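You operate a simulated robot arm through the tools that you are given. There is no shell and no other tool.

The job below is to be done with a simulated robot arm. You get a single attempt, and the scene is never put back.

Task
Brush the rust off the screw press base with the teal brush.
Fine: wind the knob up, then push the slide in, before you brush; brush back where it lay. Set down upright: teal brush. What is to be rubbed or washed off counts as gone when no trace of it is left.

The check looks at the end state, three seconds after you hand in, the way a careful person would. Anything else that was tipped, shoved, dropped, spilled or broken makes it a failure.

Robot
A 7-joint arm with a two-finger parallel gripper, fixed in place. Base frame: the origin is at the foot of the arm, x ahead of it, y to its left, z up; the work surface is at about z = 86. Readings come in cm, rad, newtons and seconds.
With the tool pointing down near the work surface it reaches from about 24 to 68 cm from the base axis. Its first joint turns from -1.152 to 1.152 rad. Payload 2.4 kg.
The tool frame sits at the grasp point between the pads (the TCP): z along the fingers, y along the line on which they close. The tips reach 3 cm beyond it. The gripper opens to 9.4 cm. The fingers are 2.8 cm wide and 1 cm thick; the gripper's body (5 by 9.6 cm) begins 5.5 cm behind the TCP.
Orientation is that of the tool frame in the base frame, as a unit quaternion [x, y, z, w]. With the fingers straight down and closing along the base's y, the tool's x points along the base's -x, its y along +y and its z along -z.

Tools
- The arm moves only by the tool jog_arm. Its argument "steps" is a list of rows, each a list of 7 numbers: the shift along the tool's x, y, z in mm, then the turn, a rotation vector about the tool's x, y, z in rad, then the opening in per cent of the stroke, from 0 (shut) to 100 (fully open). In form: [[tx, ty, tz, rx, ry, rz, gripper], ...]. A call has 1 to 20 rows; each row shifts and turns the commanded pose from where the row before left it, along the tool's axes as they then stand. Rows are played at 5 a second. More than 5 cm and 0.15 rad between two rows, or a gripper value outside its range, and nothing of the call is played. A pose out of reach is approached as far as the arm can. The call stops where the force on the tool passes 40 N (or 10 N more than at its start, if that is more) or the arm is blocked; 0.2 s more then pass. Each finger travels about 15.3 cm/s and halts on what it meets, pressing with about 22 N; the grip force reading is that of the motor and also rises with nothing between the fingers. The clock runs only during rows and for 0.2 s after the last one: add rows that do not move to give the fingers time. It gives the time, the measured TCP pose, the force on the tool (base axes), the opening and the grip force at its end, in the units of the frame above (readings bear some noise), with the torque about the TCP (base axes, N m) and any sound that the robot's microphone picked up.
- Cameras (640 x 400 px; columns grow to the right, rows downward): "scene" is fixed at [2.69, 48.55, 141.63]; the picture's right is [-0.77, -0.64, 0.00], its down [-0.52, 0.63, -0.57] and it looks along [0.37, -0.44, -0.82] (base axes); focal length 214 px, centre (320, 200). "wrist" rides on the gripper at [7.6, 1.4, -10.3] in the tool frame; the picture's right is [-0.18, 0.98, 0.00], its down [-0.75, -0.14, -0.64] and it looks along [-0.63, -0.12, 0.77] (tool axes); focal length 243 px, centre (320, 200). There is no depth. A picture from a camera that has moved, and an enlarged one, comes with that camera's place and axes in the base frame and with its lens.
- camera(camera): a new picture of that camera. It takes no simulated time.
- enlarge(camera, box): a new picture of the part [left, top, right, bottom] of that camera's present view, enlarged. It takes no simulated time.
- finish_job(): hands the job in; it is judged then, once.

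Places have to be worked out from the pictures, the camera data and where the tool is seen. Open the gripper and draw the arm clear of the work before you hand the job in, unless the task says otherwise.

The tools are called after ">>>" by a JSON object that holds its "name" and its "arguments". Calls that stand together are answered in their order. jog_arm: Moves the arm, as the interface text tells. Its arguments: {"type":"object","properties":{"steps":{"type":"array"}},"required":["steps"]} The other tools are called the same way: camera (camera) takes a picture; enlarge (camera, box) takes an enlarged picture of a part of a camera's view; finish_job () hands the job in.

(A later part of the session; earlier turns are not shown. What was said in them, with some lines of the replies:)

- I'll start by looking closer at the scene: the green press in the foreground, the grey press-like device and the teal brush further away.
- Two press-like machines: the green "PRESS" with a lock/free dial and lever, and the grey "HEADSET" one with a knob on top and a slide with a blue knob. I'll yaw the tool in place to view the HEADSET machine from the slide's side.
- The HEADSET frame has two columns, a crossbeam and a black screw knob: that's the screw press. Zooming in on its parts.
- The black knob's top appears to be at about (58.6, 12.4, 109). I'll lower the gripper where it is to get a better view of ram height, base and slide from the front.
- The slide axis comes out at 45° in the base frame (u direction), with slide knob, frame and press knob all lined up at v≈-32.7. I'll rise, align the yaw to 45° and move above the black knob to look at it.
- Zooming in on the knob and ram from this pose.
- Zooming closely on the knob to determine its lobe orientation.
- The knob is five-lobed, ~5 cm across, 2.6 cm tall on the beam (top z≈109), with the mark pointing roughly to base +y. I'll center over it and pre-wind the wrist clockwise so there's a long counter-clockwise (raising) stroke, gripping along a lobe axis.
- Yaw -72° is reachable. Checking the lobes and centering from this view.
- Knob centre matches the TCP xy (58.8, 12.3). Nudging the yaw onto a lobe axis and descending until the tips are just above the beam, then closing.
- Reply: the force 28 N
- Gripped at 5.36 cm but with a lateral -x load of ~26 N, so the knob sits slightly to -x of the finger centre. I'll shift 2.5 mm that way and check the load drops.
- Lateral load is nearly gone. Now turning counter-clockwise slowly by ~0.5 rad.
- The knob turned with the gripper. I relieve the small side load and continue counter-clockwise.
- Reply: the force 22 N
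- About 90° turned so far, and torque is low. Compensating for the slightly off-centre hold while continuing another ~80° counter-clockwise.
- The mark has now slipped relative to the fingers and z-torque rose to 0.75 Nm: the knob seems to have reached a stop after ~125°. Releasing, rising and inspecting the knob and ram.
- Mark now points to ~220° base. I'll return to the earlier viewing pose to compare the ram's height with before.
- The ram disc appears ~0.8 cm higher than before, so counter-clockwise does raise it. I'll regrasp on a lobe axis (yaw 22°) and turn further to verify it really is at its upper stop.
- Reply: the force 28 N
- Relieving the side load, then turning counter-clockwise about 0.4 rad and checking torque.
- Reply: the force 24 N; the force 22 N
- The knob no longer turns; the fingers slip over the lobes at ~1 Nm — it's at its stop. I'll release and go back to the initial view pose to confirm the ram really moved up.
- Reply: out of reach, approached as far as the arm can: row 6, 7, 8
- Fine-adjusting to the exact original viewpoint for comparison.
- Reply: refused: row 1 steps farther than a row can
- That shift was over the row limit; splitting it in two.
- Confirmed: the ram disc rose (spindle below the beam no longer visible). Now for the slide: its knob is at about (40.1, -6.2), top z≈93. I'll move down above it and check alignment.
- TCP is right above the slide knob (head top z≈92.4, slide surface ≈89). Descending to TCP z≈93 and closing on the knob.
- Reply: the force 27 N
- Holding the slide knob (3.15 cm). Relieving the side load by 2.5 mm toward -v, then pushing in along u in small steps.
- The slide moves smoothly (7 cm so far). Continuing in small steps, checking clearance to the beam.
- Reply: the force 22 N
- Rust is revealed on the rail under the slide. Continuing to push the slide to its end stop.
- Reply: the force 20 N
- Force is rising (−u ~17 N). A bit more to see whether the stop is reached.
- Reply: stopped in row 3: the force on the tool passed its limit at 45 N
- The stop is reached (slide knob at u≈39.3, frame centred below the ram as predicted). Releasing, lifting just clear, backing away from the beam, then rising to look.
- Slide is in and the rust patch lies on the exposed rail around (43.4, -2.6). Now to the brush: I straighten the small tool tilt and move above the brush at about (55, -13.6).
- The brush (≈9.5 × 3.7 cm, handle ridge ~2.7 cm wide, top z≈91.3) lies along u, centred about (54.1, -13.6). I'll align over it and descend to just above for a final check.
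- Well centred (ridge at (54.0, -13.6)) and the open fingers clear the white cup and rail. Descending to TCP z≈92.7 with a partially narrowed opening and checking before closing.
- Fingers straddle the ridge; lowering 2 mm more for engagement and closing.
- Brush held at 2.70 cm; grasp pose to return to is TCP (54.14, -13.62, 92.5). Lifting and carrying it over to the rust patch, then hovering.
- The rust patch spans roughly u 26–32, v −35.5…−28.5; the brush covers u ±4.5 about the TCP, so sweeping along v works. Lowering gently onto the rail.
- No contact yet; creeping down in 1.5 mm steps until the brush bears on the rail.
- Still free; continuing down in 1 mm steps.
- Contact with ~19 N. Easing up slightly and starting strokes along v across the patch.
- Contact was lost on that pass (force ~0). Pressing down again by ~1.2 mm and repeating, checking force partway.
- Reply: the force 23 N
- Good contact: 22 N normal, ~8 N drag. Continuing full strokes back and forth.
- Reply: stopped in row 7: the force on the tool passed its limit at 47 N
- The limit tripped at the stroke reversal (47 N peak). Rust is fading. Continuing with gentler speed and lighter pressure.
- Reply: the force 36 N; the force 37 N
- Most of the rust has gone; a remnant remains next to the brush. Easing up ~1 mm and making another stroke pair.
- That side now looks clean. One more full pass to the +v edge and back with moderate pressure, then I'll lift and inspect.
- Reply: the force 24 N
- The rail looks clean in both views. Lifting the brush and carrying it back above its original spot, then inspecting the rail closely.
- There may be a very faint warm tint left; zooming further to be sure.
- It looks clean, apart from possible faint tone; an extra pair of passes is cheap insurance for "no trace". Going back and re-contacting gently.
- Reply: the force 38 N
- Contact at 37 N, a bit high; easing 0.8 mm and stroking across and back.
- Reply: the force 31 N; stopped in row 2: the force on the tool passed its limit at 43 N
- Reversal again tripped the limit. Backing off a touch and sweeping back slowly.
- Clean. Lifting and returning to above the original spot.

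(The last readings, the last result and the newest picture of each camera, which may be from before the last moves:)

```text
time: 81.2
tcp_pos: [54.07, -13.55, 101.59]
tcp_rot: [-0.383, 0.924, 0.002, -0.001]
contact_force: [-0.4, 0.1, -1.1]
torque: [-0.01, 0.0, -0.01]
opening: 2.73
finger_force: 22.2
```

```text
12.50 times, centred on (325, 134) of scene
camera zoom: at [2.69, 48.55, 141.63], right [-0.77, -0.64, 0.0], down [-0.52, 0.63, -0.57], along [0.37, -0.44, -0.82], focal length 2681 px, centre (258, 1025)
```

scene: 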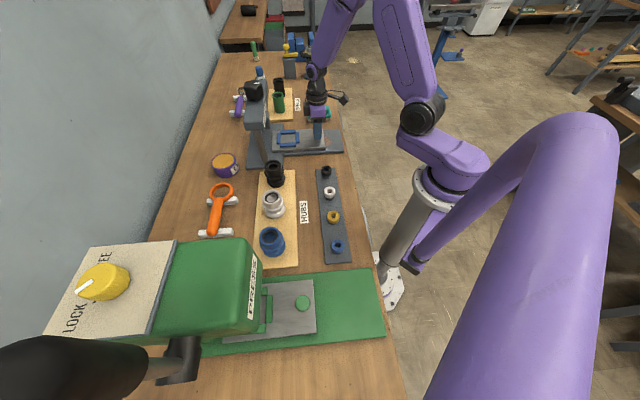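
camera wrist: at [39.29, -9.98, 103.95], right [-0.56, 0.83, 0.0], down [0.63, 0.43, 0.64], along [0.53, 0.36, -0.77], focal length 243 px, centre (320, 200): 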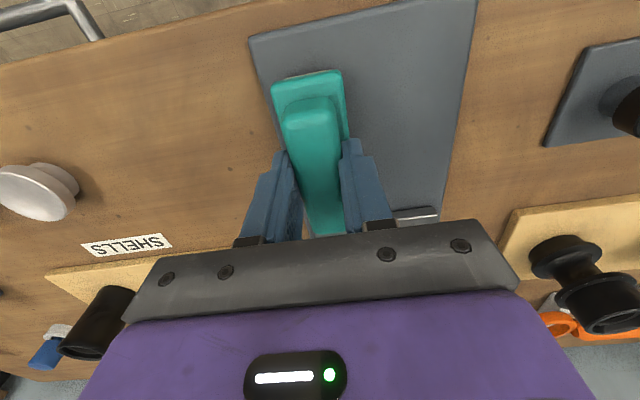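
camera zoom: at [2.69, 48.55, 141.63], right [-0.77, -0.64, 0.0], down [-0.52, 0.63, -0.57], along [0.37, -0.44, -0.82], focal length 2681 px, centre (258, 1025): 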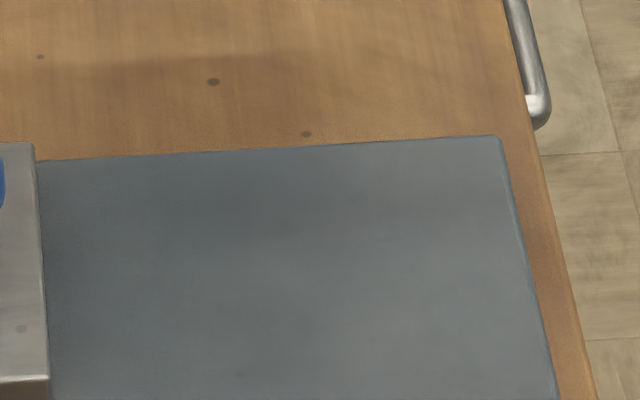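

No change from the extra pass, so what remains is the base's own texture: the rust is gone. Setting the brush down at its original place, creeping to contact.

>>> {"name": "jog_arm", "arguments": {"steps": [[0, -0.8, 40, 0, 0, 0, 0], [0, 0, 30, 0, 0, 0, 0], [0, 0, 12, 0, 0, 0, 0], [0, 0, 4, 0, 0, 0, 0], [0, 0, 2, 0, 0, 0, 0], [0, 0, 0, 0, 0, 0, 0]]}}

>>> {"name": "enlarge", "arguments": {"camera": "scene", "box": [280, 60, 360, 130]}}

```text
time: 82.6
tcp_pos: [54.07, -13.74, 92.9]
tcp_rot: [-0.382, 0.924, 0.002, -0.001]
contact_force: [0.6, -0.1, -0.9]
torque: [-0.01, 0.02, 0.02]
opening: 2.72
finger_force: 22.2
```

```text
5.71 times, centred on (320, 95) of scene
camera zoom: at [2.69, 48.55, 141.63], right [-0.77, -0.64, 0.0], down [-0.52, 0.63, -0.57], along [0.37, -0.44, -0.82], focal length 1226 px, centre (320, 800)
```

zoom: 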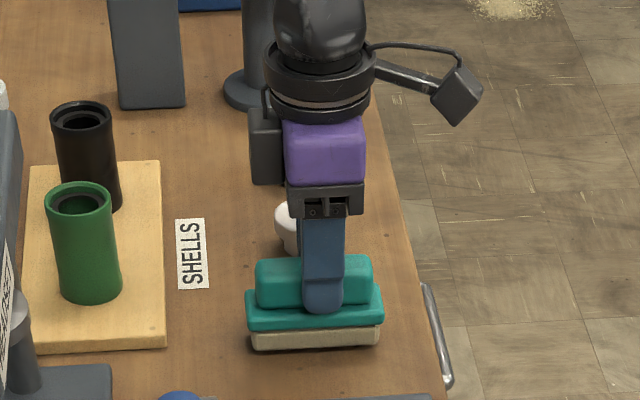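

Just above the bench still; creeping down the last millimetres.

>>> {"name": "jog_arm", "arguments": {"steps": [[0, 0, 1.5, 0, 0, 0, 0], [0, 0, 1, 0, 0, 0, 0], [0, 0, 1, 0, 0, 0, 0], [0, 0, 0, 0, 0, 0, 0]]}}

```text
time: 83.6
tcp_pos: [53.98, -13.7, 92.45]
tcp_rot: [-0.382, 0.924, 0.001, 0.0]
contact_force: [-0.1, 0.3, -1.1]
torque: [-0.02, -0.01, 0.0]
opening: 2.71
finger_force: 22.3
```

>>> {"name": "jog_arm", "arguments": {"steps": [[0, 0, 0.8, 0, 0, 0, 0], [0, 0, 0.8, 0, 0, 0, 0], [0, 0, 0, 0, 0, 0, 0]]}}

```text
time: 84.4
tcp_pos: [54.13, -13.64, 92.33]
tcp_rot: [-0.383, 0.924, 0.002, -0.001]
contact_force: [1.4, 0.1, -1.3]
torque: [-0.02, 0.01, -0.01]
opening: 2.71
finger_force: 22.0
```

Still carrying the brush's weight (−1.3 N). Creeping further.

>>> {"name": "jog_arm", "arguments": {"steps": [[0, 0, 0.8, 0, 0, 0, 0], [0, 0, 0.8, 0, 0, 0, 0], [0, 0, 0, 0, 0, 0, 0]]}}

>>> {"name": "enlarge", "arguments": {"camera": "scene", "box": [280, 60, 360, 130]}}

```text
time: 85.2
tcp_pos: [54.12, -13.74, 92.28]
tcp_rot: [-0.383, 0.924, 0.001, 0.0]
contact_force: [-5.6, 2.2, 21.9]
torque: [0.0, 0.34, -0.01]
opening: 2.73
finger_force: 21.8
```

```text
5.71 times, centred on (320, 95) of scene
camera zoom: at [2.64, 48.56, 141.63], right [-0.77, -0.64, 0.0], down [-0.52, 0.63, -0.57], along [0.37, -0.44, -0.82], focal length 1226 px, centre (320, 800)
```

zoom: 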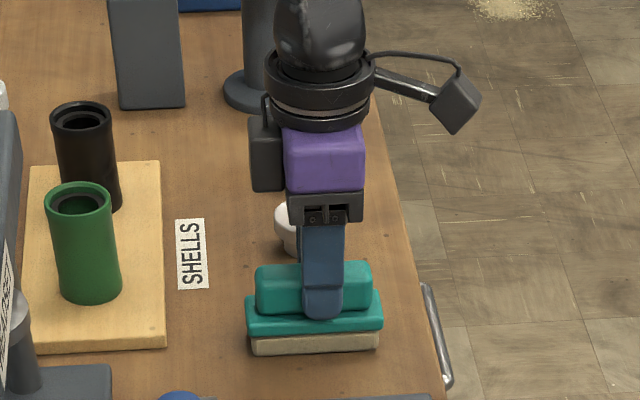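

The brush is on the bench at the same pixel position as before. Easing pressure, opening, and lifting clear.

>>> {"name": "jog_arm", "arguments": {"steps": [[0, 0, -0.8, 0, 0, 0, 0], [0, 0, 0, 0, 0, 0, 30], [0, 0, 0, 0, 0, 0, 40], [0, 0, 0, 0, 0, 0, 60], [0, 0, 0, 0, 0, 0, 60], [0, 0, -20, 0, 0, 0, 60], [0, 0, -40, 0, 0, 0, 60], [0, 0, -40, 0, 0, 0, 100], [0, 0, -40, 0, 0, 0, 100], [40, 0, -20, 0, 0, 0, 100], [40, 0, 0, 0, 0, 0, 100], [0, 0, 0, 0, 0, 0, 100], [0, 0, 0, 0, 0, 0, 100]]}}

>>> {"name": "camera", "arguments": {"camera": "wrist"}}

>>> {"name": "enlarge", "arguments": {"camera": "scene", "box": [280, 80, 360, 150]}}

>>> {"name": "camera", "arguments": {"camera": "scene"}}

```text
time: 88.0
tcp_pos: [48.44, -19.33, 108.21]
tcp_rot: [-0.383, 0.924, 0.001, -0.001]
contact_force: [0.5, -0.8, 0.2]
torque: [-0.01, 0.02, -0.02]
opening: 9.39
finger_force: 0.0
```

```text
taken
camera wrist: at [42.13, -23.59, 118.54], right [-0.56, 0.83, 0.0], down [0.63, 0.43, 0.64], along [0.53, 0.36, -0.77], focal length 243 px, centre (320, 200)
```

wrist: 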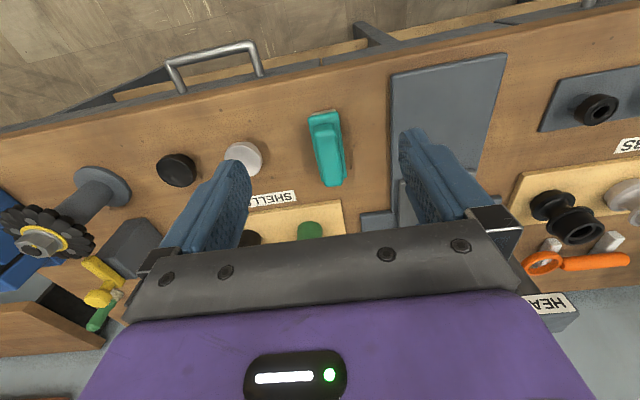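

```text
5.71 times, centred on (320, 115) of scene
camera zoom: at [2.69, 48.55, 141.63], right [-0.77, -0.64, 0.0], down [-0.52, 0.63, -0.57], along [0.37, -0.44, -0.82], focal length 1226 px, centre (320, 686)
```

zoom: 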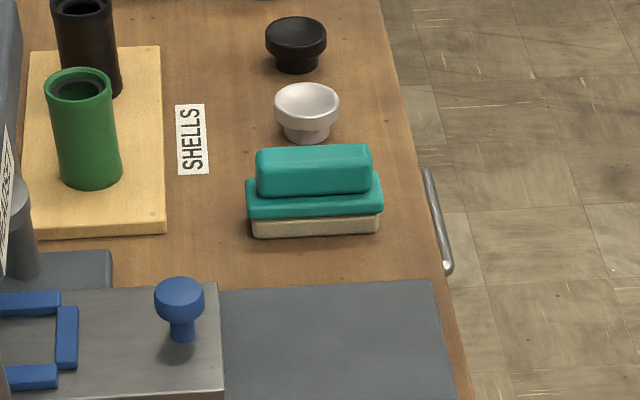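

```text
taken
```

scene: 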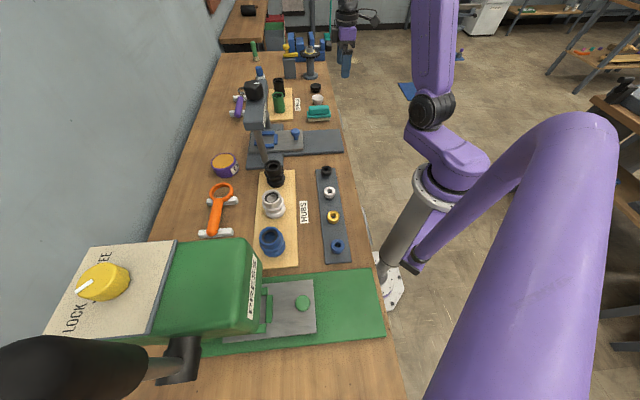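

Brush is back upright. Final check on knob, slide and rail.

>>> {"name": "enlarge", "arguments": {"camera": "scene", "box": [220, 70, 360, 170]}}

>>> {"name": "enlarge", "arguments": {"camera": "wrist", "box": [370, 40, 530, 160]}}

```text
4.00 times, centred on (290, 120) of scene
camera zoom: at [2.69, 48.55, 141.63], right [-0.77, -0.64, 0.0], down [-0.52, 0.63, -0.57], along [0.37, -0.44, -0.82], focal length 858 px, centre (440, 520)
```

zoom: 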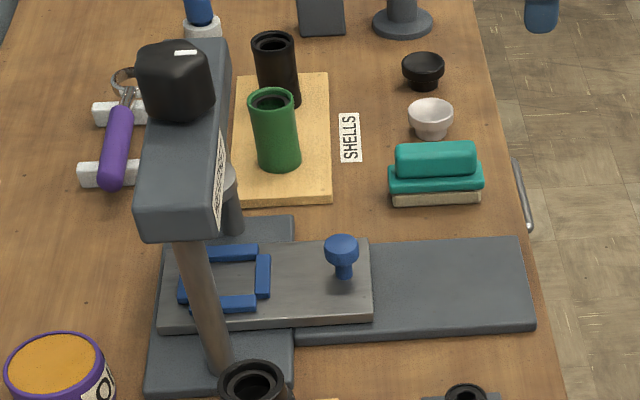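

```text
3.33 times, centred on (450, 100) of wrist
camera zoom: at [42.13, -23.59, 118.54], right [-0.56, 0.83, 0.0], down [0.63, 0.43, 0.64], along [0.53, 0.36, -0.77], focal length 809 px, centre (-113, 533)
```

zoom: 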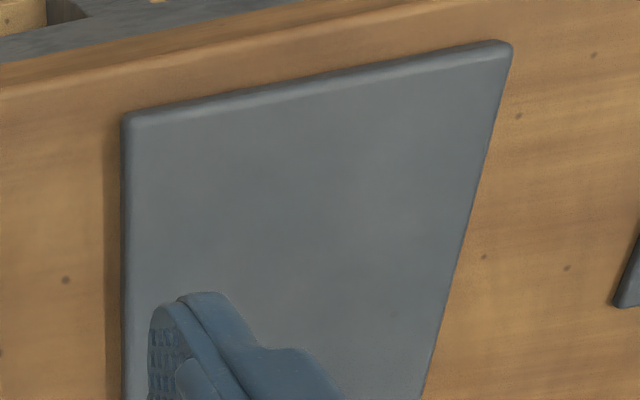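

Everything is in its wanted state: ram wound up, slide in, base clean, brush upright in place. Raising the arm clear, then handing in.

>>> {"name": "jog_arm", "arguments": {"steps": [[0, 0, -40, 0, 0, 0, 100], [0, 0, -40, 0, 0, 0, 100], [0, 0, -40, 0, 0, 0, 100], [0, 0, 0, 0, 0, 0, 100]]}}

>>> {"name": "finish_job", "arguments": {}}

```text
time: 89.0
tcp_pos: [48.61, -19.42, 120.19]
tcp_rot: [-0.383, 0.924, 0.001, 0.0]
contact_force: [-0.4, -0.1, -0.7]
torque: [-0.02, -0.02, -0.02]
opening: 9.42
finger_force: 0.1
```

```text
The job is handed in.
```

I brushed the rust off the screw press base, and the teal brush is back upright where it lay. The job is handed in, but I haven't seen the check's verdict. I took the grey HEADSET machine to be the screw press, because it is the one with a screw knob above the slide.

- **Knob:** I wound it up counter-clockwise until it hit its stop, about 125° of turn. The ram rose by a little under 1 cm.
- **Slide:** I pushed it in to its end stop. This uncovered the rust on the plate underneath.
- **Rust:** I brushed the patch with several strokes, then did an extra pass to be safe. The close-up views show no rust. The faint tone left on the plate didn't change with the extra pass, so I took it to be the plate's own texture.
- **Brush and arm:** The brush appears in the same spot in the camera view as before I picked it up. The gripper is open and the arm is drawn clear. I saw nothing else knocked or moved.
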